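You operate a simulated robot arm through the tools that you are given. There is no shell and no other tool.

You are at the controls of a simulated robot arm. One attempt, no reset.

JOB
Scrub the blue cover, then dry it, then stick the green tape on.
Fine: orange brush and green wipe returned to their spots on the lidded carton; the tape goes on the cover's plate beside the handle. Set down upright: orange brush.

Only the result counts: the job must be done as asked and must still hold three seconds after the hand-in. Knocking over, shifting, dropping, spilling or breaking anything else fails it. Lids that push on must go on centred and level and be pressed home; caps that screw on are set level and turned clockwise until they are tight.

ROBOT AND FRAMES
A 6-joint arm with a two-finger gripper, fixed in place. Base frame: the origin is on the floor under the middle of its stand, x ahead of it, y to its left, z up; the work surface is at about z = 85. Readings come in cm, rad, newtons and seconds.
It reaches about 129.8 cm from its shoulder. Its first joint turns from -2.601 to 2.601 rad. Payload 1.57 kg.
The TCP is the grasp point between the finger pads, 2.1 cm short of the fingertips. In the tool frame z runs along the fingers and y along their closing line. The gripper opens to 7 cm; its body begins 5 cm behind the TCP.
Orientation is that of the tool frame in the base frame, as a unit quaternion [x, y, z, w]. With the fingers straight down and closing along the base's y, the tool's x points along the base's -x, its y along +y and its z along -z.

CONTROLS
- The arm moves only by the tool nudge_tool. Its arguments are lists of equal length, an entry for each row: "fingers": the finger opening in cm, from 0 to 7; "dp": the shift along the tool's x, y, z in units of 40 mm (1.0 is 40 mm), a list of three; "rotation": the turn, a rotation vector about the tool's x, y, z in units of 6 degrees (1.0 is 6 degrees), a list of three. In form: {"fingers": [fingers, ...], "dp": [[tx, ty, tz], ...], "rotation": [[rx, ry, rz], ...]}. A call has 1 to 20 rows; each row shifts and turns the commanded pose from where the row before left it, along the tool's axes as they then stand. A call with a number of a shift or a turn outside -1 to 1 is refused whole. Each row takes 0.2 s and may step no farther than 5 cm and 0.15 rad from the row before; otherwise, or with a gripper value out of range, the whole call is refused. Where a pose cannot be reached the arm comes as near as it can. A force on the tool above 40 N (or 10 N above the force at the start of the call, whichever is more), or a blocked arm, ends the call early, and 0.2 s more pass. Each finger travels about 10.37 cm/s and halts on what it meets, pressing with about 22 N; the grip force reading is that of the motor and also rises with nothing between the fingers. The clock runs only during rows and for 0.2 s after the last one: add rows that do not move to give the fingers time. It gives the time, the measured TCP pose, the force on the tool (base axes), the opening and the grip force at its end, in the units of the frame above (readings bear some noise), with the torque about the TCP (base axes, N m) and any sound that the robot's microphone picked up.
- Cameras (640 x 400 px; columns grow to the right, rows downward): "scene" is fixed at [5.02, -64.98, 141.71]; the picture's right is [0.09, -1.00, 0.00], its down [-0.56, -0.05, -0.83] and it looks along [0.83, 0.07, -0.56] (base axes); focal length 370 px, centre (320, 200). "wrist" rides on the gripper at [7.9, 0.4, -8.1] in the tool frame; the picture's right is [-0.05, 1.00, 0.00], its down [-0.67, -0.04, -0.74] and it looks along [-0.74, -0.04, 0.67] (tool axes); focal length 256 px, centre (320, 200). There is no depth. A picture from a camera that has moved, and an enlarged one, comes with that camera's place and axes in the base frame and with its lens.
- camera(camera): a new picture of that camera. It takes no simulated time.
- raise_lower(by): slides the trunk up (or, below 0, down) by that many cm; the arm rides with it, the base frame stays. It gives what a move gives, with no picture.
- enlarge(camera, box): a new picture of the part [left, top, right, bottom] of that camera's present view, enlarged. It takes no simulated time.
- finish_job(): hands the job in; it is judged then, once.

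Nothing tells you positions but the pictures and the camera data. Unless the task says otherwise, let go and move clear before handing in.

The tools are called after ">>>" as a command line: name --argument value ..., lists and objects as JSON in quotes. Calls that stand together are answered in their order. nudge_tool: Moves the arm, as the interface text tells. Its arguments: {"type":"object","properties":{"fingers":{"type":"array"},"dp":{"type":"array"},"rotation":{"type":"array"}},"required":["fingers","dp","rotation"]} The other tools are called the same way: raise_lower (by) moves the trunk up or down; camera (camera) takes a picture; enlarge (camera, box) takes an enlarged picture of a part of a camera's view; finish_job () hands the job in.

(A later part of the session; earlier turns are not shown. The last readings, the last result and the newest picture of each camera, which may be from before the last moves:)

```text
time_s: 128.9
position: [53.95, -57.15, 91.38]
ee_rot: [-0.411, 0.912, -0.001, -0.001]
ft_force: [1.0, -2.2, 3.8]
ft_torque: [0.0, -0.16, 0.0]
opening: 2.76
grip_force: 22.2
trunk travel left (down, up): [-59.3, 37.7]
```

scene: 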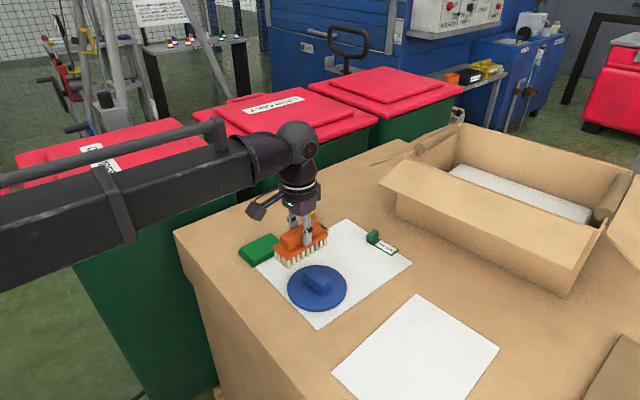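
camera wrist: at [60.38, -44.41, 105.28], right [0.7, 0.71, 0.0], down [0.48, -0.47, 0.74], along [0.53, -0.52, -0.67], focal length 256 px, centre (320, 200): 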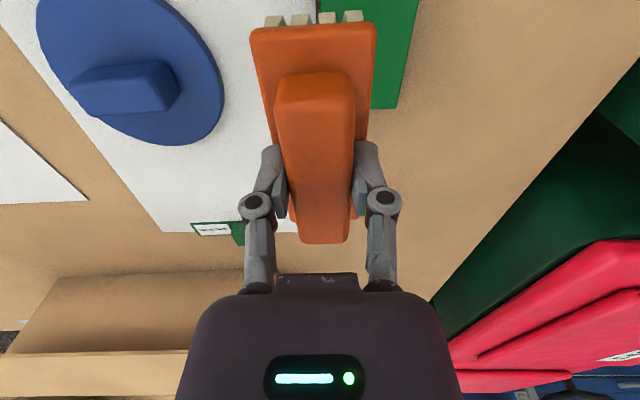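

>>> raise_lower --by -0.03

>>> nudge_tool --fingers '[1.5, 1.5, 1.5, 1.5, 1.5, 1.5, 1.5, 1.5, 1.5, 1.5, 1.5, 1.5, 1.5, 1.5, 1.5, 1.5, 1.5, 1.5, 1.5, 1.5]' --dp '[[-0.3, 0, 0], [-0.3, 0, 0], [0.3, 0, 0], [0.3, 0, 0], [0.3, 0, 0], [0.3, 0, 0], [-0.3, 0, 0], [-0.3, 0, 0], [-0.3, 0, 0], [-0.3, 0, 0], [0.3, 0, 0], [0.3, 0, 0], [0.3, 0, 0], [0.3, 0, 0], [-0.3, 0, 0], [-0.3, 0, 0], [-0.3, 0, 0], [-0.3, 0, 0], [0.3, 0, 0], [0.3, 0, 0]]' --rotation '[[0, 0, 0], [0, 0, 0], [0, 0, 0], [0, 0, 0], [0, 0, 0], [0, 0, 0], [0, 0, 0], [0, 0, 0], [0, 0, 0], [0, 0, 0], [0, 0, 0], [0, 0, 0], [0, 0, 0], [0, 0, 0], [0, 0, 0], [0, 0, 0], [0, 0, 0], [0, 0, 0], [0, 0, 0], [0, 0, 0]]'

>>> enlarge --camera "scene" --box '[265, 245, 365, 325]'

```text
time_s: 129.4
position: [54.0, -57.11, 91.16]
ee_rot: [-0.41, 0.912, 0.001, 0.0]
ft_force: [1.7, -2.7, 10.4]
ft_torque: [-0.02, -0.13, -0.02]
opening: 2.75
grip_force: 21.5
trunk travel left (down, up): [-59.3, 37.7]
```

```text
time_s: 133.7
position: [53.89, -57.09, 91.24]
ee_rot: [-0.41, 0.912, 0.001, 0.0]
ft_force: [2.0, 2.9, 7.5]
ft_torque: [0.02, -0.02, 0.0]
opening: 2.74
grip_force: 21.5
trunk travel left (down, up): [-59.3, 37.7]
```

```text
5.00 times, centred on (315, 285) of scene
camera zoom: at [5.02, -64.98, 141.71], right [0.09, -1.0, 0.0], down [-0.56, -0.05, -0.83], along [0.83, 0.07, -0.56], focal length 1850 px, centre (345, -225)
```

zoom: 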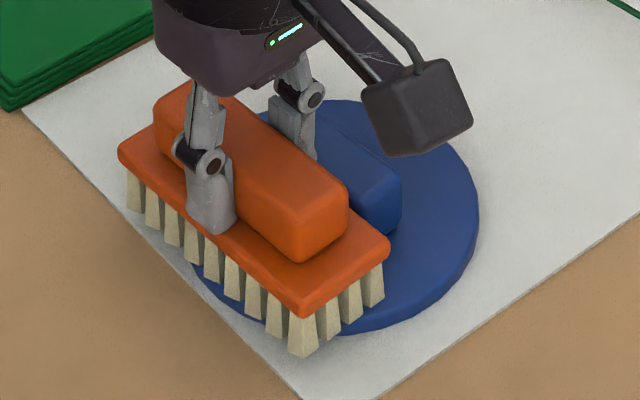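

I'll lift and check whether the near-side specks have changed.

>>> raise_lower --by 11

>>> nudge_tool --fingers '[1.5, 1.5, 1.5, 1.5]' --dp '[[1.0, 0, 0], [1.0, 0, 0], [1.0, 0, 0], [0, 0, 0]]' --rotation '[[0, 0, 0], [0, 0, 0], [0, 0, 0], [0, 0, 0]]'

>>> enlarge --camera "scene" --box '[275, 250, 360, 320]'

>>> camera --camera "wrist"

```text
time_s: 135.1
position: [53.94, -57.18, 102.08]
ee_rot: [-0.409, 0.912, 0.001, -0.001]
ft_force: [0.4, -0.2, -1.0]
ft_torque: [0.04, -0.04, 0.03]
opening: 2.78
grip_force: 21.7
trunk travel left (down, up): [-70.3, 26.7]
```

```text
time_s: 136.1
position: [46.05, -66.18, 102.2]
ee_rot: [-0.41, 0.912, 0.0, 0.0]
ft_force: [-0.6, 0.4, -1.2]
ft_torque: [0.01, 0.0, -0.03]
opening: 2.75
grip_force: 21.9
trunk travel left (down, up): [-70.3, 26.7]
```

```text
5.71 times, centred on (318, 285) of scene
camera zoom: at [5.02, -64.98, 141.71], right [0.09, -1.0, 0.0], down [-0.56, -0.05, -0.83], along [0.83, 0.07, -0.56], focal length 2114 px, centre (334, -286)
```

zoom: 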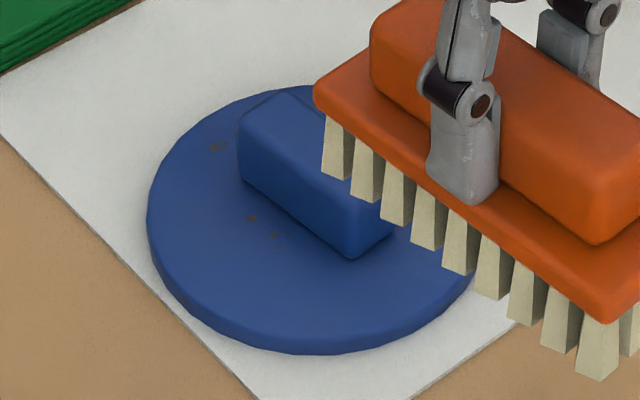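

```text
taken
camera wrist: at [40.46, -71.92, 110.25], right [-0.71, 0.7, 0.0], down [0.47, 0.47, 0.74], along [0.52, 0.53, -0.67], focal length 256 px, centre (320, 200)
```

wrist: 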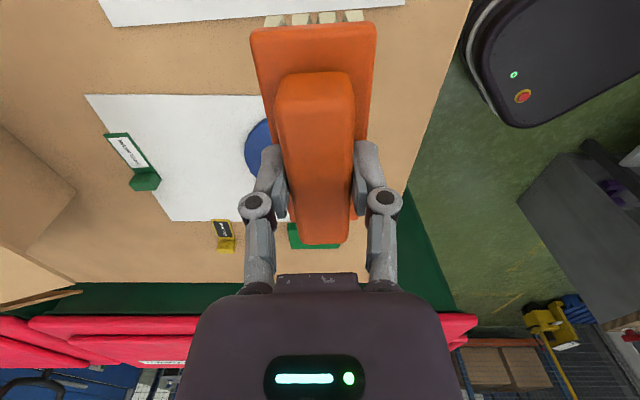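

Specks don't react to the brush at all, so they look like permanent wear. For full coverage I'll still scrub the one strip not yet covered — past the handle's −y end — then return the brush and dry everything again.

>>> nudge_tool --fingers '[1.5, 1.5, 1.5, 1.5, 1.5, 1.5, 1.5, 1.5, 1.5, 1.5, 1.5, 1.5, 1.5, 1.5, 1.5, 1.5, 1.5, 1.5]' --dp '[[0, 0, 0], [0, 0, 0], [0, 0, 0], [0, 0, 0], [0, 0, 0], [0, 0, 0], [0, 0, 0], [0, 0, 0], [0, 0, 0], [0, 0, 0], [0, 0, 0], [0, 0, 0], [0, 0, 0], [0, 0, 0], [0, 0, 0], [-0.475, 0.8, 0], [-0.475, 0.8, 0], [0, 0, 0]]' --rotation '[[0, 0, 1], [0, 0, 1], [0, 0, 1], [0, 0, 1], [0, 0, 1], [0, 0, 1], [0, 0, 1], [0, 0, 1], [0, 0, 1], [0, 0, 1], [0, 0, 1], [0, 0, 1], [0, 0, 1], [0, 0, 1], [0, 0, 1], [0, 0, 0], [0, 0, 0], [0, 0, 0]]'

>>> raise_lower --by -6

>>> camera --camera "wrist"

>>> enlarge --camera "wrist" --box '[240, 0, 480, 150]'

>>> enlarge --camera "scene" --box '[285, 235, 405, 325]'

```text
time_s: 139.9
position: [52.81, -63.83, 102.18]
ee_rot: [0.356, 0.935, 0.0, -0.001]
ft_force: [-0.5, -0.6, -1.0]
ft_torque: [0.02, -0.01, 0.01]
opening: 2.71
grip_force: 22.3
trunk travel left (down, up): [-70.3, 26.7]
```

```text
time_s: 140.9
position: [53.0, -63.76, 96.26]
ee_rot: [0.355, 0.935, 0.0, -0.001]
ft_force: [0.0, -0.4, -0.4]
ft_torque: [-0.04, -0.01, 0.01]
opening: 2.72
grip_force: 22.0
trunk travel left (down, up): [-64.3, 32.7]
```

```text
taken
camera wrist: at [47.39, -58.35, 104.27], right [0.7, 0.71, 0.0], down [0.48, -0.47, 0.74], along [0.53, -0.52, -0.67], focal length 256 px, centre (320, 200)
```

wrist: 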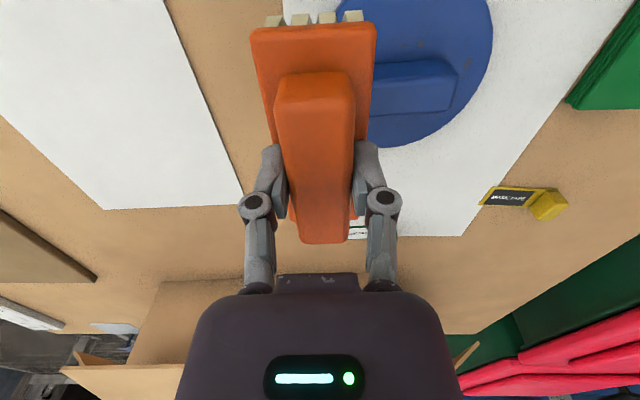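

```text
2.67 times, centred on (360, 75) of wrist
camera zoom: at [47.39, -58.35, 104.27], right [0.7, 0.71, 0.0], down [0.48, -0.47, 0.74], along [0.53, -0.52, -0.67], focal length 683 px, centre (213, 533)
```

zoom: 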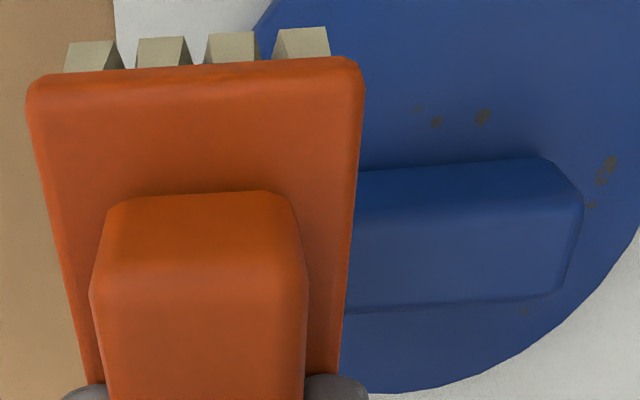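

```text
4.44 times, centred on (345, 280) of scene
camera zoom: at [5.02, -64.98, 141.71], right [0.09, -1.0, 0.0], down [-0.56, -0.05, -0.83], along [0.83, 0.07, -0.56], focal length 1644 px, centre (209, -156)
```

zoom: 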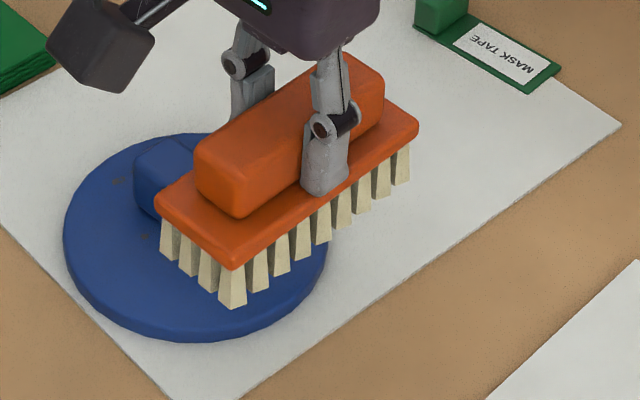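

>>> raise_lower --by -3.6

>>> enlarge --camera "wrist" --box '[240, 0, 480, 150]'

>>> enlarge --camera "scene" --box '[285, 235, 405, 325]'

```text
time_s: 141.7
position: [52.88, -63.81, 92.61]
ee_rot: [0.355, 0.935, 0.0, -0.001]
ft_force: [-1.0, -1.0, -0.6]
ft_torque: [0.03, -0.03, 0.0]
opening: 2.74
grip_force: 21.8
trunk travel left (down, up): [-60.7, 36.3]
```

```text
2.67 times, centred on (360, 75) of wrist
camera zoom: at [47.39, -58.35, 100.67], right [0.7, 0.71, 0.0], down [0.48, -0.47, 0.74], along [0.53, -0.52, -0.67], focal length 683 px, centre (213, 533)
```

zoom: 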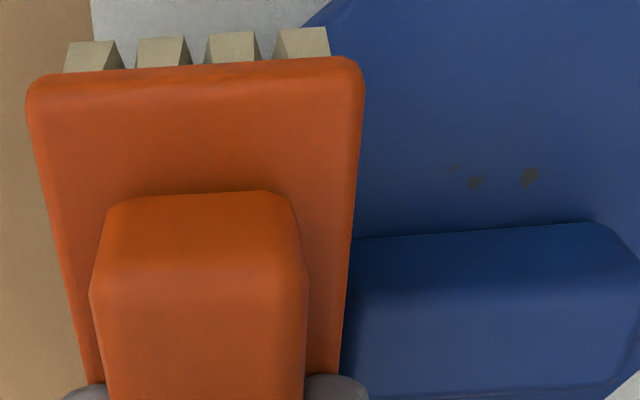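

```text
4.44 times, centred on (345, 280) of scene
camera zoom: at [5.02, -64.98, 141.71], right [0.09, -1.0, 0.0], down [-0.56, -0.05, -0.83], along [0.83, 0.07, -0.56], focal length 1644 px, centre (209, -156)
```

zoom: 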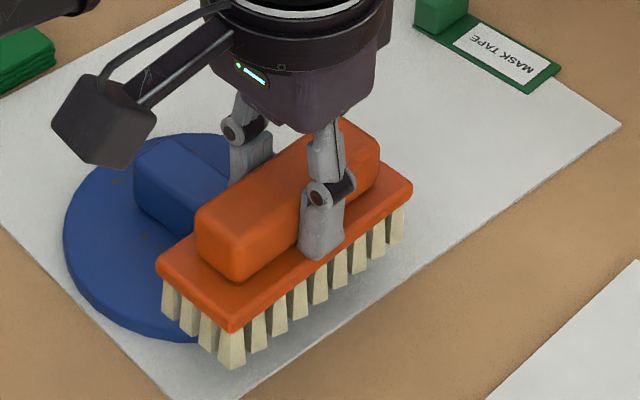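

>>> raise_lower --by -0.4

```text
time_s: 142.2
position: [52.9, -63.85, 92.17]
ee_rot: [0.354, 0.935, 0.001, -0.001]
ft_force: [0.0, -0.2, -1.1]
ft_torque: [-0.01, -0.02, -0.01]
opening: 2.76
grip_force: 22.0
trunk travel left (down, up): [-60.3, 36.7]
```

>>> raise_lower --by -0.25

```text
time_s: 142.7
position: [52.89, -63.78, 91.93]
ee_rot: [0.355, 0.935, 0.001, -0.001]
ft_force: [0.3, 0.6, -0.9]
ft_torque: [-0.03, -0.01, -0.02]
opening: 2.72
grip_force: 23.2
trunk travel left (down, up): [-60.0, 37.0]
```

>>> raise_lower --by -0.2

```text
time_s: 143.2
position: [52.84, -63.83, 91.69]
ee_rot: [0.355, 0.935, 0.0, 0.0]
ft_force: [-0.2, 0.7, -1.3]
ft_torque: [-0.03, -0.01, 0.0]
opening: 2.75
grip_force: 22.2
trunk travel left (down, up): [-59.8, 37.2]
```

>>> raise_lower --by -0.2

```text
time_s: 143.8
position: [52.98, -63.82, 91.46]
ee_rot: [0.355, 0.935, 0.0, 0.0]
ft_force: [-0.2, 0.1, -1.1]
ft_torque: [0.03, -0.01, 0.03]
opening: 2.75
grip_force: 21.7
trunk travel left (down, up): [-59.6, 37.4]
```

>>> raise_lower --by -0.2

```text
time_s: 144.3
position: [53.01, -63.86, 91.26]
ee_rot: [0.355, 0.935, 0.0, 0.0]
ft_force: [0.1, 0.2, -1.0]
ft_torque: [-0.03, -0.02, -0.02]
opening: 2.72
grip_force: 22.3
trunk travel left (down, up): [-59.4, 37.6]
```

>>> raise_lower --by -0.1

```text
time_s: 144.8
position: [52.97, -63.8, 91.23]
ee_rot: [0.355, 0.935, 0.0, -0.001]
ft_force: [0.7, -0.7, 2.1]
ft_torque: [-0.08, -0.13, -0.04]
opening: 2.74
grip_force: 21.9
trunk travel left (down, up): [-59.3, 37.7]
```

>>> raise_lower --by -0.04

>>> nudge_tool --fingers '[1.5, 1.5, 1.5, 1.5, 1.5, 1.5, 1.5, 1.5, 1.5, 1.5, 1.5, 1.5, 1.5, 1.5, 1.5, 1.5]' --dp '[[0.2, 0, 0], [0.2, 0, 0], [-0.2, 0, 0], [-0.2, 0, 0], [-0.2, 0, 0], [-0.2, 0, 0], [0.2, 0, 0], [0.2, 0, 0], [0.2, 0, 0], [0.2, 0, 0], [-0.2, 0, 0], [-0.2, 0, 0], [-0.2, 0, 0], [-0.2, 0, 0], [0.2, 0, 0], [0.2, 0, 0]]' --rotation '[[0, 0, 0], [0, 0, 0], [0, 0, 0], [0, 0, 0], [0, 0, 0], [0, 0, 0], [0, 0, 0], [0, 0, 0], [0, 0, 0], [0, 0, 0], [0, 0, 0], [0, 0, 0], [0, 0, 0], [0, 0, 0], [0, 0, 0], [0, 0, 0]]'

>>> raise_lower --by 11

>>> enlarge --camera "scene" --box '[265, 245, 365, 325]'

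>>> camera --camera "wrist"

```text
time_s: 145.3
position: [52.95, -63.85, 91.25]
ee_rot: [0.356, 0.935, -0.001, 0.001]
ft_force: [1.3, -1.9, 7.4]
ft_torque: [-0.07, -0.19, 0.0]
opening: 2.72
grip_force: 21.9
trunk travel left (down, up): [-59.3, 37.7]
```

```text
time_s: 148.7
position: [53.0, -64.0, 91.27]
ee_rot: [0.355, 0.935, -0.001, 0.0]
ft_force: [2.5, -1.1, 6.7]
ft_torque: [-0.07, -0.18, 0.0]
opening: 2.71
grip_force: 22.1
trunk travel left (down, up): [-59.3, 37.7]
```

```text
time_s: 150.1
position: [52.91, -63.9, 102.07]
ee_rot: [0.355, 0.935, 0.001, 0.0]
ft_force: [0.0, 0.2, -2.1]
ft_torque: [0.01, 0.02, 0.0]
opening: 2.73
grip_force: 21.6
trunk travel left (down, up): [-70.3, 26.7]
```

```text
5.00 times, centred on (315, 285) of scene
camera zoom: at [5.02, -64.98, 141.71], right [0.09, -1.0, 0.0], down [-0.56, -0.05, -0.83], along [0.83, 0.07, -0.56], focal length 1850 px, centre (345, -225)
```

zoom: 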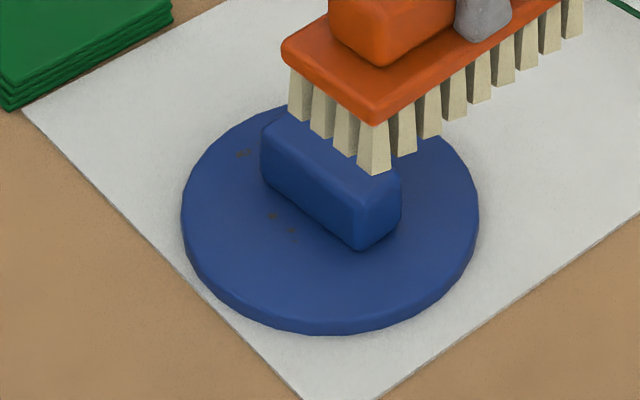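

```text
taken
camera wrist: at [47.37, -58.39, 110.27], right [0.7, 0.71, 0.0], down [0.48, -0.47, 0.74], along [0.53, -0.52, -0.67], focal length 256 px, centre (320, 200)
```

wrist: 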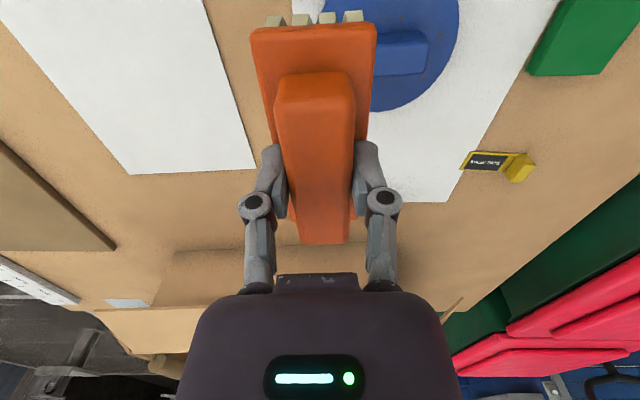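

Cover is still in place. Now I'll carry the brush back to its spot.

>>> nudge_tool --fingers '[1.5, 1.5, 1.5, 1.5, 1.5]' --dp '[[-0.2803, -0.861, 0], [-0.2803, -0.861, 0], [-0.2803, -0.861, 0], [0, 0, 0], [0, 0, 0]]' --rotation '[[0, 0, 0], [0, 0, 0], [0, 0, 0], [0, 0, 0.02], [0, 0, 0]]'

>>> enlarge --camera "wrist" --box '[200, 0, 440, 220]'

```text
time_s: 151.3
position: [48.53, -73.87, 102.23]
ee_rot: [0.356, 0.935, -0.001, -0.001]
ft_force: [0.6, 0.2, -1.1]
ft_torque: [0.03, -0.03, 0.0]
opening: 2.72
grip_force: 22.3
trunk travel left (down, up): [-70.3, 26.7]
```

```text
1.82 times, centred on (320, 110) of wrist
camera zoom: at [43.08, -68.3, 110.27], right [0.7, 0.71, 0.0], down [0.47, -0.47, 0.74], along [0.53, -0.52, -0.67], focal length 465 px, centre (320, 364)
```

zoom: 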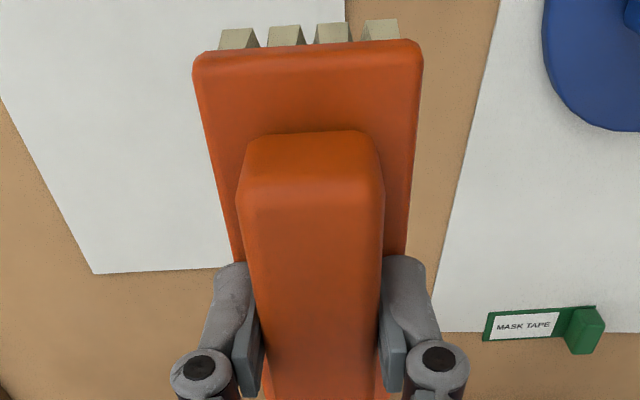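

>>> nudge_tool --fingers '[1.5, 1.5]' --dp '[[0, -0.018, 0], [0, 0, 0]]' --rotation '[[0, 0, 0], [0, 0, 0]]'

>>> raise_lower --by -11.6

>>> raise_lower --by -0.2

```text
time_s: 151.9
position: [48.6, -73.84, 102.04]
ee_rot: [0.356, 0.934, 0.001, -0.001]
ft_force: [0.2, -0.5, -1.4]
ft_torque: [0.02, 0.0, 0.0]
opening: 2.72
grip_force: 22.5
trunk travel left (down, up): [-70.3, 26.7]
```

```text
time_s: 153.4
position: [48.56, -73.84, 90.65]
ee_rot: [0.356, 0.935, 0.001, -0.001]
ft_force: [-0.1, 0.0, -0.8]
ft_torque: [0.0, 0.01, -0.01]
opening: 2.74
grip_force: 22.3
trunk travel left (down, up): [-58.7, 38.3]
```

```text
time_s: 153.9
position: [48.52, -73.95, 90.41]
ee_rot: [0.356, 0.934, 0.001, -0.001]
ft_force: [0.7, 0.2, -1.5]
ft_torque: [0.03, 0.01, -0.01]
opening: 2.74
grip_force: 22.1
trunk travel left (down, up): [-58.5, 38.5]
```

>>> raise_lower --by -0.1

```text
time_s: 154.4
position: [48.68, -73.96, 90.29]
ee_rot: [0.356, 0.935, 0.0, -0.002]
ft_force: [0.0, -0.3, -1.1]
ft_torque: [0.04, 0.02, 0.0]
opening: 2.76
grip_force: 22.1
trunk travel left (down, up): [-58.4, 38.6]
```

>>> raise_lower --by -0.08

```text
time_s: 154.9
position: [48.63, -73.81, 90.22]
ee_rot: [0.355, 0.935, 0.0, 0.0]
ft_force: [1.3, -1.2, 4.4]
ft_torque: [-0.08, -0.11, 0.05]
opening: 2.74
grip_force: 21.9
trunk travel left (down, up): [-58.3, 38.7]
```

Contact with the surface. Releasing the brush and raising.

>>> nudge_tool --fingers '[3.5, 5, 7, 7, 7]' --dp '[[0, 0, 0], [0, 0, 0], [0, 0, 0], [0, 0, 0], [0, 0, 0]]' --rotation '[[0, 0, 0], [0, 0, 0], [0, 0, 0], [0, 0, 0], [0, 0, 0]]'

>>> raise_lower --by 12

>>> enlarge --camera "scene" --box '[340, 270, 440, 360]'

>>> enlarge --camera "wrist" --box '[200, 0, 440, 220]'

```text
time_s: 156.1
position: [48.59, -73.92, 90.12]
ee_rot: [0.356, 0.935, 0.0, -0.001]
ft_force: [0.1, -0.4, -0.1]
ft_torque: [0.02, -0.02, 0.0]
opening: 6.98
grip_force: 0.1
trunk travel left (down, up): [-58.3, 38.7]
```

```text
time_s: 157.6
position: [48.53, -73.87, 102.11]
ee_rot: [0.355, 0.935, 0.0, -0.001]
ft_force: [0.4, 0.3, 0.2]
ft_torque: [0.0, -0.01, -0.01]
opening: 6.99
grip_force: 0.1
trunk travel left (down, up): [-70.3, 26.7]
```

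```text
4.44 times, centred on (390, 315) of scene
camera zoom: at [5.02, -64.98, 141.71], right [0.09, -1.0, 0.0], down [-0.56, -0.05, -0.83], along [0.83, 0.07, -0.56], focal length 1644 px, centre (9, -311)
```

zoom: 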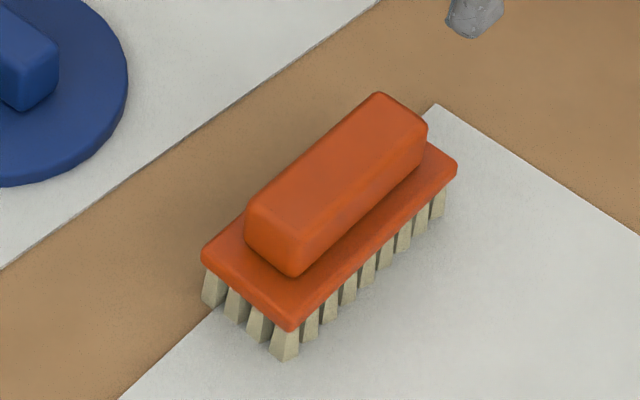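

```text
1.82 times, centred on (320, 110) of wrist
camera zoom: at [43.04, -68.36, 110.29], right [0.7, 0.71, 0.0], down [0.47, -0.47, 0.74], along [0.53, -0.52, -0.67], focal length 465 px, centre (320, 364)
```

zoom: 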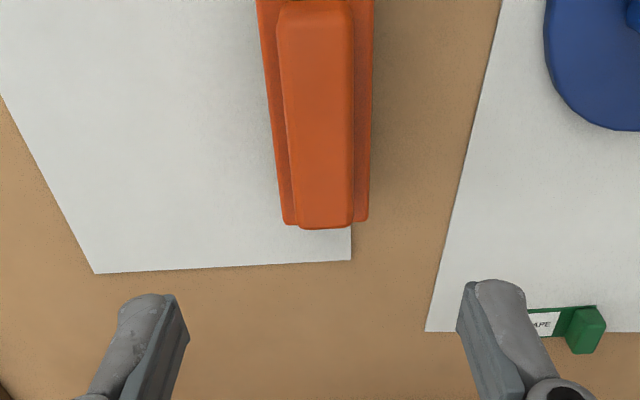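

The brush is back at its spot. Now the wipe again: I'll return to the known grasp pose above it.

>>> nudge_tool --fingers '[7, 7, 7, 7, 7, 7, 7, 7, 7, 7, 7]' --dp '[[0.1298, 0.908, 0], [0.1298, 0.908, 0], [0.1298, 0.908, 0], [0.1298, 0.908, 0], [0.1298, 0.908, 0], [0.1298, 0.908, 0], [0.1298, 0.908, 0], [0.1298, 0.908, 0], [0.1298, 0.908, 0], [0, 0, 0], [0, 0, 0]]' --rotation '[[0, 0, 0], [0, 0, 0], [0, 0, 0], [0, 0, 0], [0, 0, 0], [0, 0, 0], [0, 0, 0], [0, 0, 0], [0, 0, 0], [0, 0, 0.31], [0, 0, 0]]'

>>> raise_lower --by -9

>>> enlarge --camera "wrist" --box '[200, 0, 440, 220]'

```text
time_s: 160.0
position: [66.77, -46.45, 102.16]
ee_rot: [0.371, 0.929, 0.001, -0.001]
ft_force: [-1.1, -1.0, -0.5]
ft_torque: [0.01, 0.01, -0.03]
opening: 7.0
grip_force: 0.1
trunk travel left (down, up): [-70.3, 26.7]
```

```text
time_s: 161.3
position: [66.75, -46.43, 93.18]
ee_rot: [0.372, 0.928, 0.0, -0.001]
ft_force: [-0.6, -0.5, -0.2]
ft_torque: [-0.03, 0.03, 0.03]
opening: 6.99
grip_force: 0.1
trunk travel left (down, up): [-61.3, 35.7]
```

```text
1.82 times, centred on (320, 110) of wrist
camera zoom: at [61.38, -40.75, 101.31], right [0.73, 0.69, 0.0], down [0.46, -0.49, 0.74], along [0.51, -0.54, -0.67], focal length 465 px, centre (320, 364)
```

zoom: 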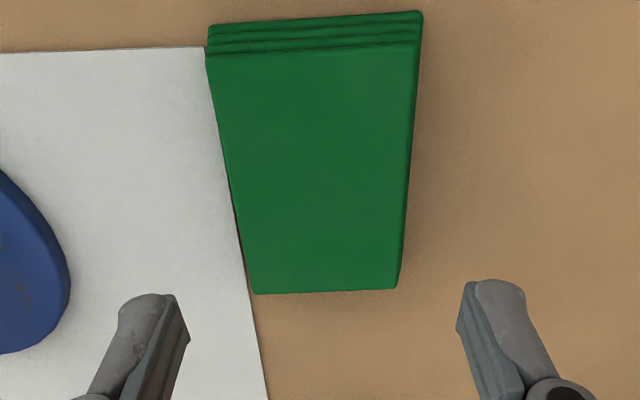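

Well centred. Lowering to grasp height and closing.

>>> raise_lower --by -4.8

>>> raise_lower --by -0.9

>>> nudge_tool --fingers '[6.3, 5.6, 5, 5, 5]' --dp '[[0, 0, 0], [0, 0, 0], [0, 0, 0], [0, 0, 0], [0, 0, 0]]' --rotation '[[0, 0, 0], [0, 0, 0], [0, 0, 0], [0, 0, 0], [0, 0, 0]]'

>>> enlarge --camera "wrist" --box '[200, 40, 440, 260]'

```text
time_s: 162.2
position: [66.63, -46.43, 88.31]
ee_rot: [0.371, 0.929, 0.0, -0.001]
ft_force: [0.5, 0.0, -0.4]
ft_torque: [0.03, 0.0, -0.01]
opening: 7.01
grip_force: 0.1
trunk travel left (down, up): [-56.5, 40.5]
```

```text
time_s: 162.8
position: [66.74, -46.47, 87.48]
ee_rot: [0.372, 0.928, 0.0, 0.0]
ft_force: [-0.7, -0.1, 0.1]
ft_torque: [0.0, 0.02, 0.02]
opening: 7.0
grip_force: 0.1
trunk travel left (down, up): [-55.6, 41.4]
```

```text
time_s: 163.9
position: [66.85, -46.56, 87.53]
ee_rot: [0.372, 0.928, 0.0, -0.002]
ft_force: [1.0, -0.2, 5.8]
ft_torque: [0.15, -0.05, 0.0]
opening: 6.08
grip_force: 21.6
trunk travel left (down, up): [-55.6, 41.4]
```

```text
1.82 times, centred on (320, 150) of wrist
camera zoom: at [61.37, -40.73, 95.62], right [0.73, 0.69, 0.0], down [0.46, -0.49, 0.74], along [0.51, -0.54, -0.67], focal length 465 px, centre (320, 291)
```

zoom: 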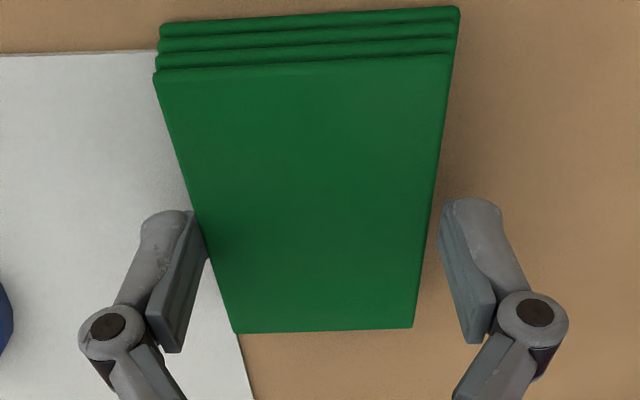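

Wipe gripped. I'll carry it to the near side of the plate (where specks are) and check clearance to the handle.

>>> raise_lower --by 11

>>> nudge_tool --fingers '[5, 5, 5, 5, 5, 5, 5]' --dp '[[0, 0, 0], [0.2485, -0.83, 0], [0.2485, -0.83, 0], [0.2485, -0.83, 0], [0.2485, -0.83, 0], [0.2485, -0.83, 0], [0, 0, 0]]' --rotation '[[0, 0, -0.33], [0, 0, 0], [0, 0, 0], [0, 0, 0], [0, 0, 0], [0, 0, 0], [0, 0, 0]]'

>>> raise_lower --by -5

>>> enlarge --camera "wrist" --box '[220, 120, 420, 270]'

>>> enlarge --camera "scene" --box '[255, 235, 375, 325]'

```text
time_s: 165.4
position: [66.75, -46.51, 98.55]
ee_rot: [0.372, 0.928, 0.001, -0.001]
ft_force: [0.1, 0.3, -0.3]
ft_torque: [-0.01, 0.0, 0.03]
opening: 6.1
grip_force: 22.5
trunk travel left (down, up): [-66.6, 30.4]
```

```text
time_s: 167.0
position: [51.97, -55.75, 98.55]
ee_rot: [0.355, 0.935, 0.0, -0.001]
ft_force: [0.8, -0.2, -0.2]
ft_torque: [-0.03, -0.01, 0.03]
opening: 6.1
grip_force: 21.6
trunk travel left (down, up): [-66.6, 30.4]
```

```text
time_s: 167.9
position: [52.03, -55.61, 93.52]
ee_rot: [0.355, 0.935, 0.0, 0.0]
ft_force: [0.0, -0.2, 0.0]
ft_torque: [0.01, 0.01, 0.0]
opening: 6.1
grip_force: 21.6
trunk travel left (down, up): [-61.6, 35.4]
```

```text
2.67 times, centred on (320, 195) of wrist
camera zoom: at [46.38, -50.17, 101.6], right [0.7, 0.71, 0.0], down [0.48, -0.47, 0.74], along [0.53, -0.52, -0.67], focal length 683 px, centre (320, 213)
```

zoom: 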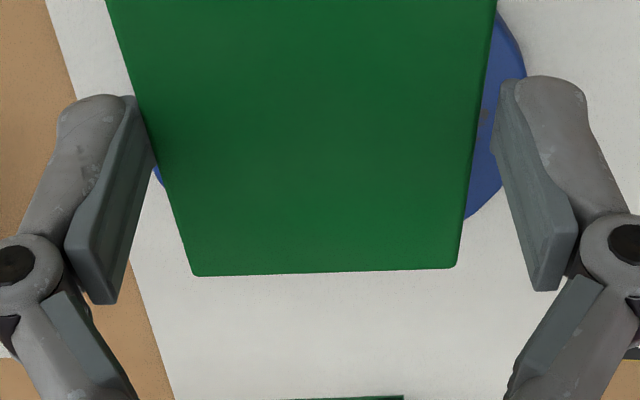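

```text
4.44 times, centred on (315, 280) of scene
camera zoom: at [5.02, -64.98, 141.71], right [0.09, -1.0, 0.0], down [-0.56, -0.05, -0.83], along [0.83, 0.07, -0.56], focal length 1644 px, centre (342, -156)
```

zoom: 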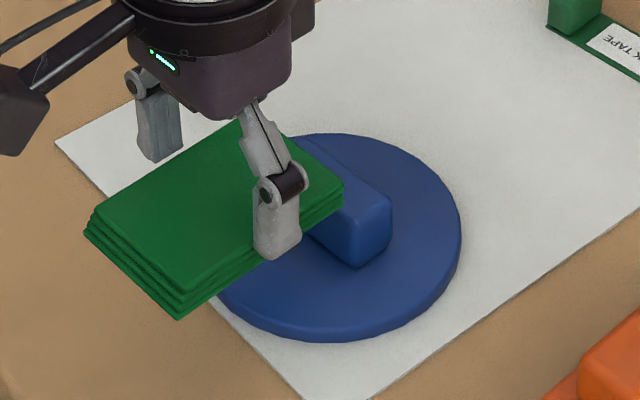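

>>> raise_lower --by -2.0

>>> enlarge --camera "scene" --box '[285, 245, 365, 315]'

```text
time_s: 168.6
position: [51.97, -55.61, 91.43]
ee_rot: [0.355, 0.935, 0.001, -0.001]
ft_force: [0.2, -0.4, 0.2]
ft_torque: [0.02, 0.01, -0.02]
opening: 6.08
grip_force: 22.3
trunk travel left (down, up): [-59.6, 37.4]
```

```text
5.71 times, centred on (325, 280) of scene
camera zoom: at [5.02, -64.98, 141.71], right [0.09, -1.0, 0.0], down [-0.56, -0.05, -0.83], along [0.83, 0.07, -0.56], focal length 2114 px, centre (291, -257)
```

zoom: 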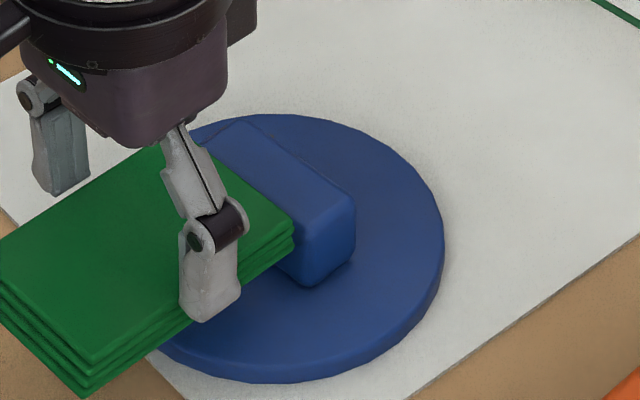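

>>> nudge_tool --fingers '[5, 5]' --dp '[[-0.05, 0, 0], [0, 0, 0]]' --rotation '[[0, 0, 0], [0, 0, 0]]'

>>> raise_lower --by -0.3

```text
time_s: 169.2
position: [52.17, -55.88, 91.51]
ee_rot: [0.356, 0.935, 0.0, -0.001]
ft_force: [-0.3, 0.3, 0.0]
ft_torque: [-0.03, 0.01, 0.0]
opening: 6.12
grip_force: 22.1
trunk travel left (down, up): [-59.6, 37.4]
```

```text
time_s: 169.7
position: [52.11, -55.94, 91.04]
ee_rot: [0.355, 0.935, 0.0, -0.001]
ft_force: [0.0, -0.2, -0.4]
ft_torque: [0.01, 0.03, 0.0]
opening: 6.07
grip_force: 22.4
trunk travel left (down, up): [-59.3, 37.7]
```

>>> raise_lower --by -0.25

```text
time_s: 170.2
position: [52.08, -55.94, 90.96]
ee_rot: [0.355, 0.935, 0.0, -0.001]
ft_force: [-0.5, -0.5, -0.6]
ft_torque: [0.02, -0.03, 0.01]
opening: 6.1
grip_force: 22.1
trunk travel left (down, up): [-59.1, 37.9]
```

>>> raise_lower --by -0.3

```text
time_s: 170.7
position: [52.09, -55.92, 90.59]
ee_rot: [0.355, 0.935, 0.0, -0.001]
ft_force: [-0.2, 0.3, -1.1]
ft_torque: [0.01, 0.01, 0.01]
opening: 6.07
grip_force: 21.5
trunk travel left (down, up): [-58.8, 38.2]
```

>>> raise_lower --by -0.4

>>> enlarge --camera "scene" --box '[285, 245, 365, 315]'

>>> enlarge --camera "wrist" --box '[220, 120, 420, 270]'

```text
time_s: 171.2
position: [52.09, -55.91, 90.19]
ee_rot: [0.355, 0.935, 0.0, 0.0]
ft_force: [-0.8, -0.8, -0.9]
ft_torque: [0.03, 0.01, 0.03]
opening: 6.09
grip_force: 22.0
trunk travel left (down, up): [-58.4, 38.6]
```

```text
5.71 times, centred on (325, 280) of scene
camera zoom: at [5.02, -64.98, 141.71], right [0.09, -1.0, 0.0], down [-0.56, -0.05, -0.83], along [0.83, 0.07, -0.56], focal length 2114 px, centre (291, -257)
```

zoom: 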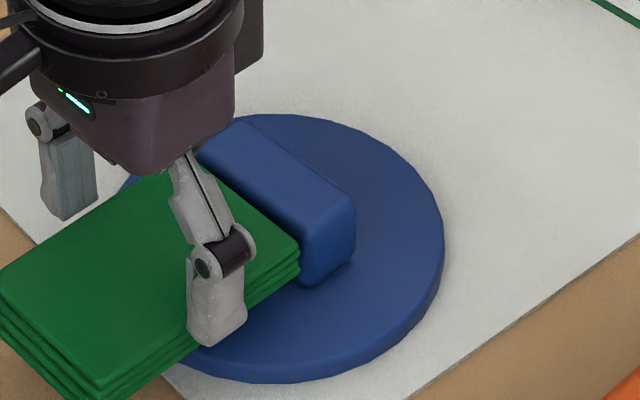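

```text
2.67 times, centred on (320, 195) of wrist
camera zoom: at [46.52, -50.35, 98.35], right [0.7, 0.71, 0.0], down [0.48, -0.47, 0.74], along [0.53, -0.52, -0.67], focal length 683 px, centre (320, 213)
```

zoom: 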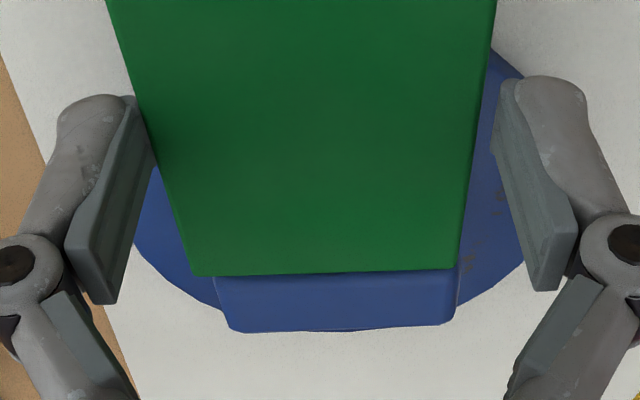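

Clear of the handle. Lowering to contact with the plate.

>>> raise_lower --by -1.6

>>> raise_lower --by -0.15

```text
time_s: 171.9
position: [52.1, -55.86, 88.72]
ee_rot: [0.356, 0.935, 0.001, -0.001]
ft_force: [-0.6, -0.3, -0.6]
ft_torque: [0.01, -0.01, -0.03]
opening: 6.1
grip_force: 21.9
trunk travel left (down, up): [-56.8, 40.2]
```

```text
time_s: 172.4
position: [52.1, -55.79, 88.48]
ee_rot: [0.355, 0.935, 0.0, 0.0]
ft_force: [0.9, -0.7, 4.7]
ft_torque: [-0.02, -0.14, 0.01]
opening: 6.1
grip_force: 22.0
trunk travel left (down, up): [-56.6, 40.4]
```

Contact at ~5 N. Drying strokes along the handle on this side.

>>> nudge_tool --fingers '[5, 5, 5, 5, 5, 5, 5, 5, 5, 5, 5, 5, 5, 5, 5, 5, 5, 5, 5, 5]' --dp '[[0, 0.35, 0], [0, 0.35, 0], [0, -0.35, 0], [0, -0.35, 0], [0, -0.35, 0], [0, -0.35, 0], [0, 0.35, 0], [0, 0.35, 0], [0, 0.35, 0], [0, 0.35, 0], [0, -0.35, 0], [0, -0.35, 0], [0, -0.35, 0], [0, -0.35, 0], [0, 0.35, 0], [0, 0.35, 0], [0, 0.35, 0], [0, 0.35, 0], [0, -0.35, 0], [0, -0.35, 0]]' --rotation '[[0, 0, 0], [0, 0, 0], [0, 0, 0], [0, 0, 0], [0, 0, 0], [0, 0, 0], [0, 0, 0], [0, 0, 0], [0, 0, 0], [0, 0, 0], [0, 0, 0], [0, 0, 0], [0, 0, 0], [0, 0, 0], [0, 0, 0], [0, 0, 0], [0, 0, 0], [0, 0, 0], [0, 0, 0], [0, 0, 0]]'

>>> raise_lower --by 8

>>> enlarge --camera "scene" --box '[265, 245, 365, 325]'

>>> camera --camera "scene"

```text
time_s: 176.6
position: [52.06, -55.96, 88.52]
ee_rot: [0.356, 0.935, 0.001, -0.001]
ft_force: [0.4, 0.4, 2.8]
ft_torque: [0.03, -0.03, -0.01]
opening: 6.12
grip_force: 22.0
trunk travel left (down, up): [-56.6, 40.4]
```

```text
time_s: 177.8
position: [52.01, -55.98, 96.49]
ee_rot: [0.355, 0.935, 0.001, -0.001]
ft_force: [-0.3, -0.3, 0.2]
ft_torque: [0.02, -0.03, 0.02]
opening: 6.09
grip_force: 21.7
trunk travel left (down, up): [-64.6, 32.4]
```

```text
5.00 times, centred on (315, 285) of scene
camera zoom: at [5.02, -64.98, 141.71], right [0.09, -1.0, 0.0], down [-0.56, -0.05, -0.83], along [0.83, 0.07, -0.56], focal length 1850 px, centre (345, -225)
```

zoom: 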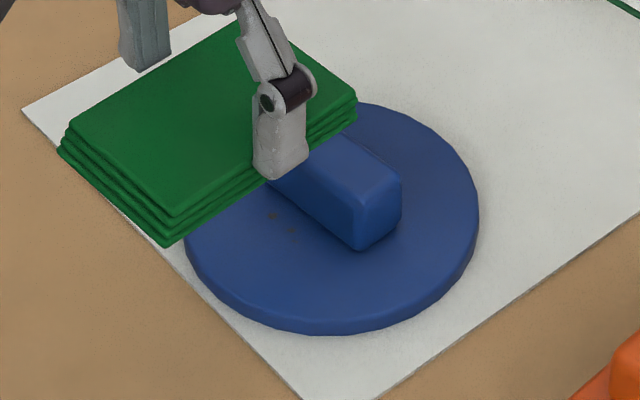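

```text
taken
```

scene: 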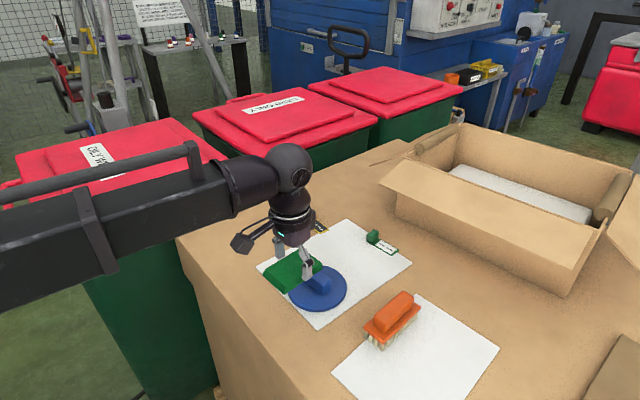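

Specks are unaffected by the wipe as well, so they're part of the cover's surface; the colour keeps getting clearer with wiping, so drying is progressing. I'll dry the far side again now, crossing above the handle.

>>> nudge_tool --fingers '[5, 5, 5, 5, 5]' --dp '[[-0.762, 0.01, 0], [-0.762, 0.01, 0], [-0.762, 0.01, 0], [-0.762, 0.01, 0], [0, 0, 0]]' --rotation '[[0, 0, 0], [0, 0, 0], [0, 0, 0], [0, 0, 0], [0, 0, 0]]'

>>> raise_lower --by -4

>>> enlarge --camera "wrist" --box '[190, 0, 430, 150]'

>>> enlarge --camera "scene" --box '[265, 245, 365, 325]'

```text
time_s: 179.0
position: [61.13, -64.06, 96.5]
ee_rot: [0.355, 0.935, -0.001, -0.001]
ft_force: [-0.9, 0.3, -0.8]
ft_torque: [-0.01, 0.0, 0.03]
opening: 6.12
grip_force: 22.2
trunk travel left (down, up): [-64.6, 32.4]
```

```text
time_s: 179.8
position: [61.3, -64.08, 92.5]
ee_rot: [0.356, 0.935, 0.001, -0.001]
ft_force: [-0.2, -0.9, -0.4]
ft_torque: [0.02, -0.01, 0.0]
opening: 6.1
grip_force: 22.3
trunk travel left (down, up): [-60.6, 36.4]
```

```text
2.67 times, centred on (310, 75) of wrist
camera zoom: at [55.7, -58.51, 100.6], right [0.7, 0.71, 0.0], down [0.48, -0.47, 0.74], along [0.53, -0.52, -0.67], focal length 683 px, centre (347, 533)
```

zoom: 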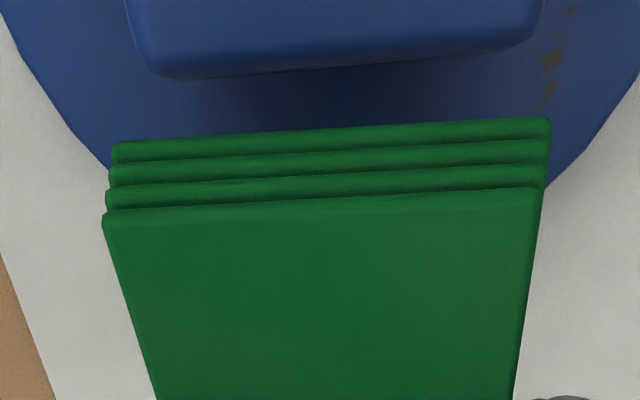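

```text
5.00 times, centred on (315, 285) of scene
camera zoom: at [5.02, -64.98, 141.71], right [0.09, -1.0, 0.0], down [-0.56, -0.05, -0.83], along [0.83, 0.07, -0.56], focal length 1850 px, centre (345, -225)
```

zoom: 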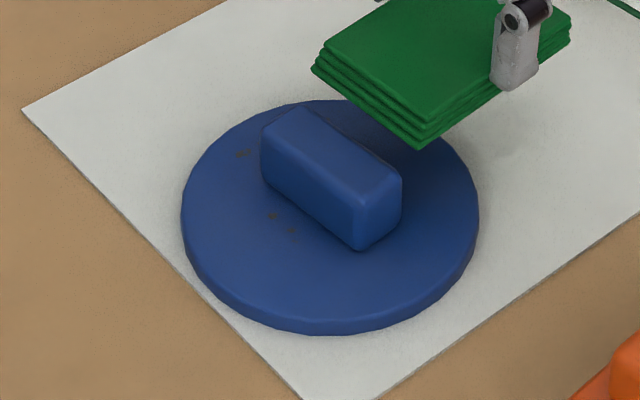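

>>> nudge_tool --fingers '[5, 5]' --dp '[[0.03, 0, 0], [0, 0, 0]]' --rotation '[[0, 0, 0], [0, 0, 0]]'

>>> raise_lower --by -1.6

>>> raise_lower --by -0.5

```text
time_s: 180.4
position: [61.22, -63.97, 92.46]
ee_rot: [0.354, 0.935, 0.001, -0.001]
ft_force: [-0.3, 0.2, 0.1]
ft_torque: [0.01, 0.0, -0.02]
opening: 6.11
grip_force: 22.4
trunk travel left (down, up): [-60.6, 36.4]
```

```text
time_s: 181.0
position: [61.18, -63.98, 90.91]
ee_rot: [0.356, 0.935, 0.0, -0.002]
ft_force: [0.1, 0.0, -1.1]
ft_torque: [0.02, -0.04, -0.01]
opening: 6.12
grip_force: 22.1
trunk travel left (down, up): [-59.0, 38.0]
```

```text
time_s: 181.6
position: [61.19, -63.98, 90.42]
ee_rot: [0.354, 0.935, 0.0, -0.001]
ft_force: [-0.1, -0.4, -0.2]
ft_torque: [0.0, -0.02, -0.01]
opening: 6.07
grip_force: 22.1
trunk travel left (down, up): [-58.5, 38.5]
```

>>> raise_lower --by -1.7

>>> raise_lower --by -0.14

```text
time_s: 182.2
position: [61.21, -64.04, 88.72]
ee_rot: [0.355, 0.935, 0.0, -0.001]
ft_force: [-0.5, -0.1, 0.9]
ft_torque: [0.0, 0.0, -0.01]
opening: 6.11
grip_force: 21.7
trunk travel left (down, up): [-56.8, 40.2]
```

```text
time_s: 182.7
position: [61.19, -64.06, 88.64]
ee_rot: [0.355, 0.935, 0.0, -0.001]
ft_force: [0.3, 0.4, -0.8]
ft_torque: [0.01, 0.01, 0.01]
opening: 6.12
grip_force: 21.3
trunk travel left (down, up): [-56.7, 40.3]
```

>>> raise_lower --by -0.08

```text
time_s: 183.2
position: [61.17, -63.9, 88.48]
ee_rot: [0.355, 0.935, -0.001, 0.0]
ft_force: [0.7, -2.1, 5.9]
ft_torque: [0.1, 0.13, 0.0]
opening: 6.11
grip_force: 21.7
trunk travel left (down, up): [-56.6, 40.4]
```

Contact at ~6 N. Drying strokes on the far side.

>>> nudge_tool --fingers '[5, 5, 5, 5, 5, 5, 5, 5, 5, 5, 5, 5, 5, 5, 5, 5, 5, 5, 5, 5]' --dp '[[0, 0.35, 0], [0, 0.35, 0], [0, -0.35, 0], [0, -0.35, 0], [0, -0.35, 0], [0, -0.35, 0], [0, 0.35, 0], [0, 0.35, 0], [0, 0.35, 0], [0, 0.35, 0], [0, -0.35, 0], [0, -0.35, 0], [0, -0.35, 0], [0, -0.35, 0], [0, 0.35, 0], [0, 0.35, 0], [0, 0.35, 0], [0, 0.35, 0], [0, -0.35, 0], [0, -0.35, 0]]' --rotation '[[0, 0, 0], [0, 0, 0], [0, 0, 0], [0, 0, 0], [0, 0, 0], [0, 0, 0], [0, 0, 0], [0, 0, 0], [0, 0, 0], [0, 0, 0], [0, 0, 0], [0, 0, 0], [0, 0, 0], [0, 0, 0], [0, 0, 0], [0, 0, 0], [0, 0, 0], [0, 0, 0], [0, 0, 0], [0, 0, 0]]'

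>>> raise_lower --by 9

>>> enlarge --camera "scene" --box '[265, 245, 365, 325]'

>>> camera --camera "wrist"

```text
time_s: 187.4
position: [61.13, -64.07, 88.54]
ee_rot: [0.355, 0.935, 0.0, -0.001]
ft_force: [0.6, 0.6, 3.1]
ft_torque: [0.02, 0.03, -0.02]
opening: 6.11
grip_force: 21.6
trunk travel left (down, up): [-56.6, 40.4]
```

```text
time_s: 188.7
position: [61.13, -64.07, 97.44]
ee_rot: [0.355, 0.935, 0.001, -0.001]
ft_force: [-0.7, 0.6, -0.5]
ft_torque: [0.02, -0.01, -0.02]
opening: 6.11
grip_force: 22.1
trunk travel left (down, up): [-65.6, 31.4]
```

```text
5.00 times, centred on (315, 285) of scene
camera zoom: at [5.02, -64.98, 141.71], right [0.09, -1.0, 0.0], down [-0.56, -0.05, -0.83], along [0.83, 0.07, -0.56], focal length 1850 px, centre (345, -225)
```

zoom: 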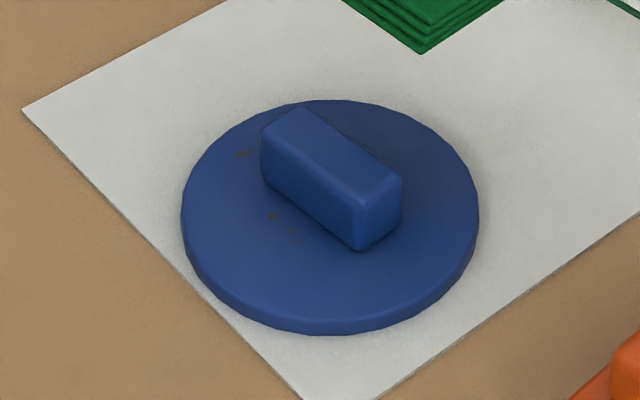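

```text
taken
camera wrist: at [55.6, -58.52, 105.57], right [0.7, 0.71, 0.0], down [0.48, -0.47, 0.74], along [0.53, -0.52, -0.67], focal length 256 px, centre (320, 200)
```

wrist: 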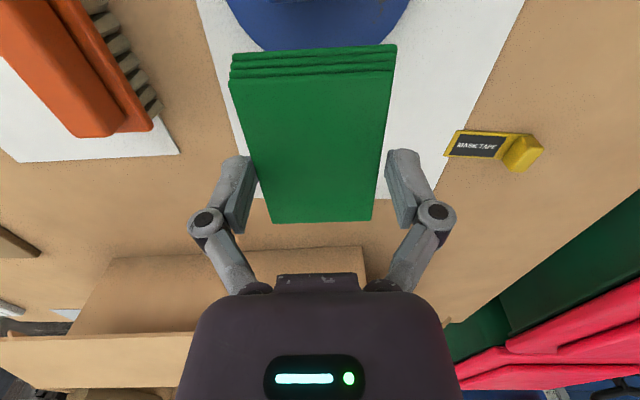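

Drying done on both sides. Before moving on, I'll take strongly enlarged looks at the specks to judge whether they are dirt or part of the surface.

>>> enlarge --camera "scene" --box '[296, 280, 320, 295]'

>>> enlarge --camera "scene" --box '[288, 264, 312, 279]'

>>> enlarge --camera "scene" --box '[320, 264, 350, 284]'

```text
16.00 times, centred on (308, 288) of scene
camera zoom: at [5.02, -64.98, 141.71], right [0.09, -1.0, 0.0], down [-0.56, -0.05, -0.83], along [0.83, 0.07, -0.56], focal length 5920 px, centre (512, -1200)
```

zoom: 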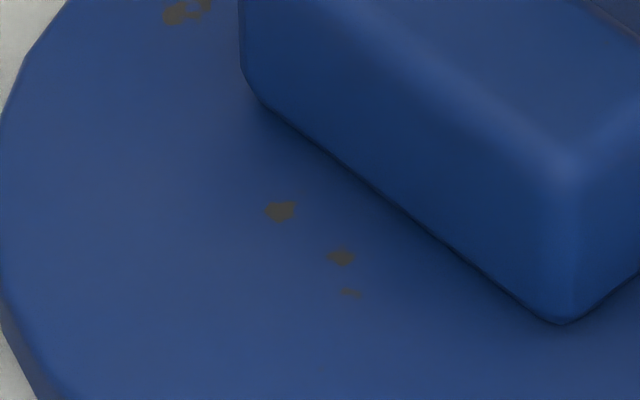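

```text
16.00 times, centred on (300, 272) of scene
camera zoom: at [5.02, -64.98, 141.71], right [0.09, -1.0, 0.0], down [-0.56, -0.05, -0.83], along [0.83, 0.07, -0.56], focal length 5920 px, centre (640, -944)
```

zoom: 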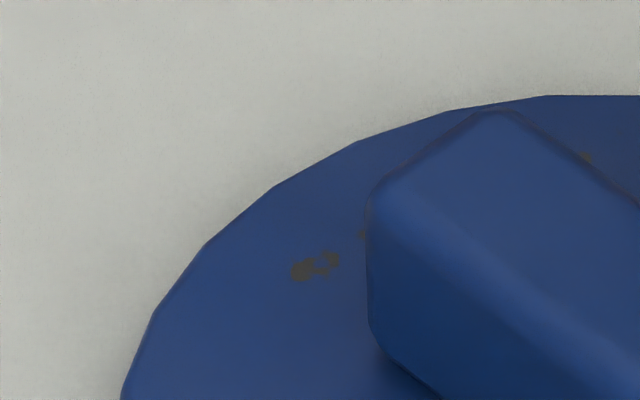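

```text
16.00 times, centred on (335, 274) of scene
camera zoom: at [5.02, -64.98, 141.71], right [0.09, -1.0, 0.0], down [-0.56, -0.05, -0.83], along [0.83, 0.07, -0.56], focal length 5920 px, centre (80, -984)
```

zoom: 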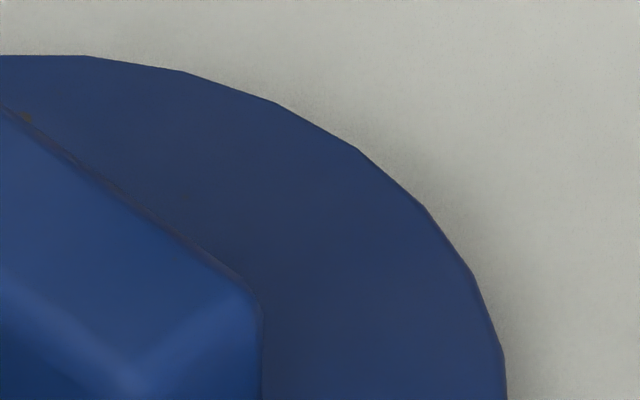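

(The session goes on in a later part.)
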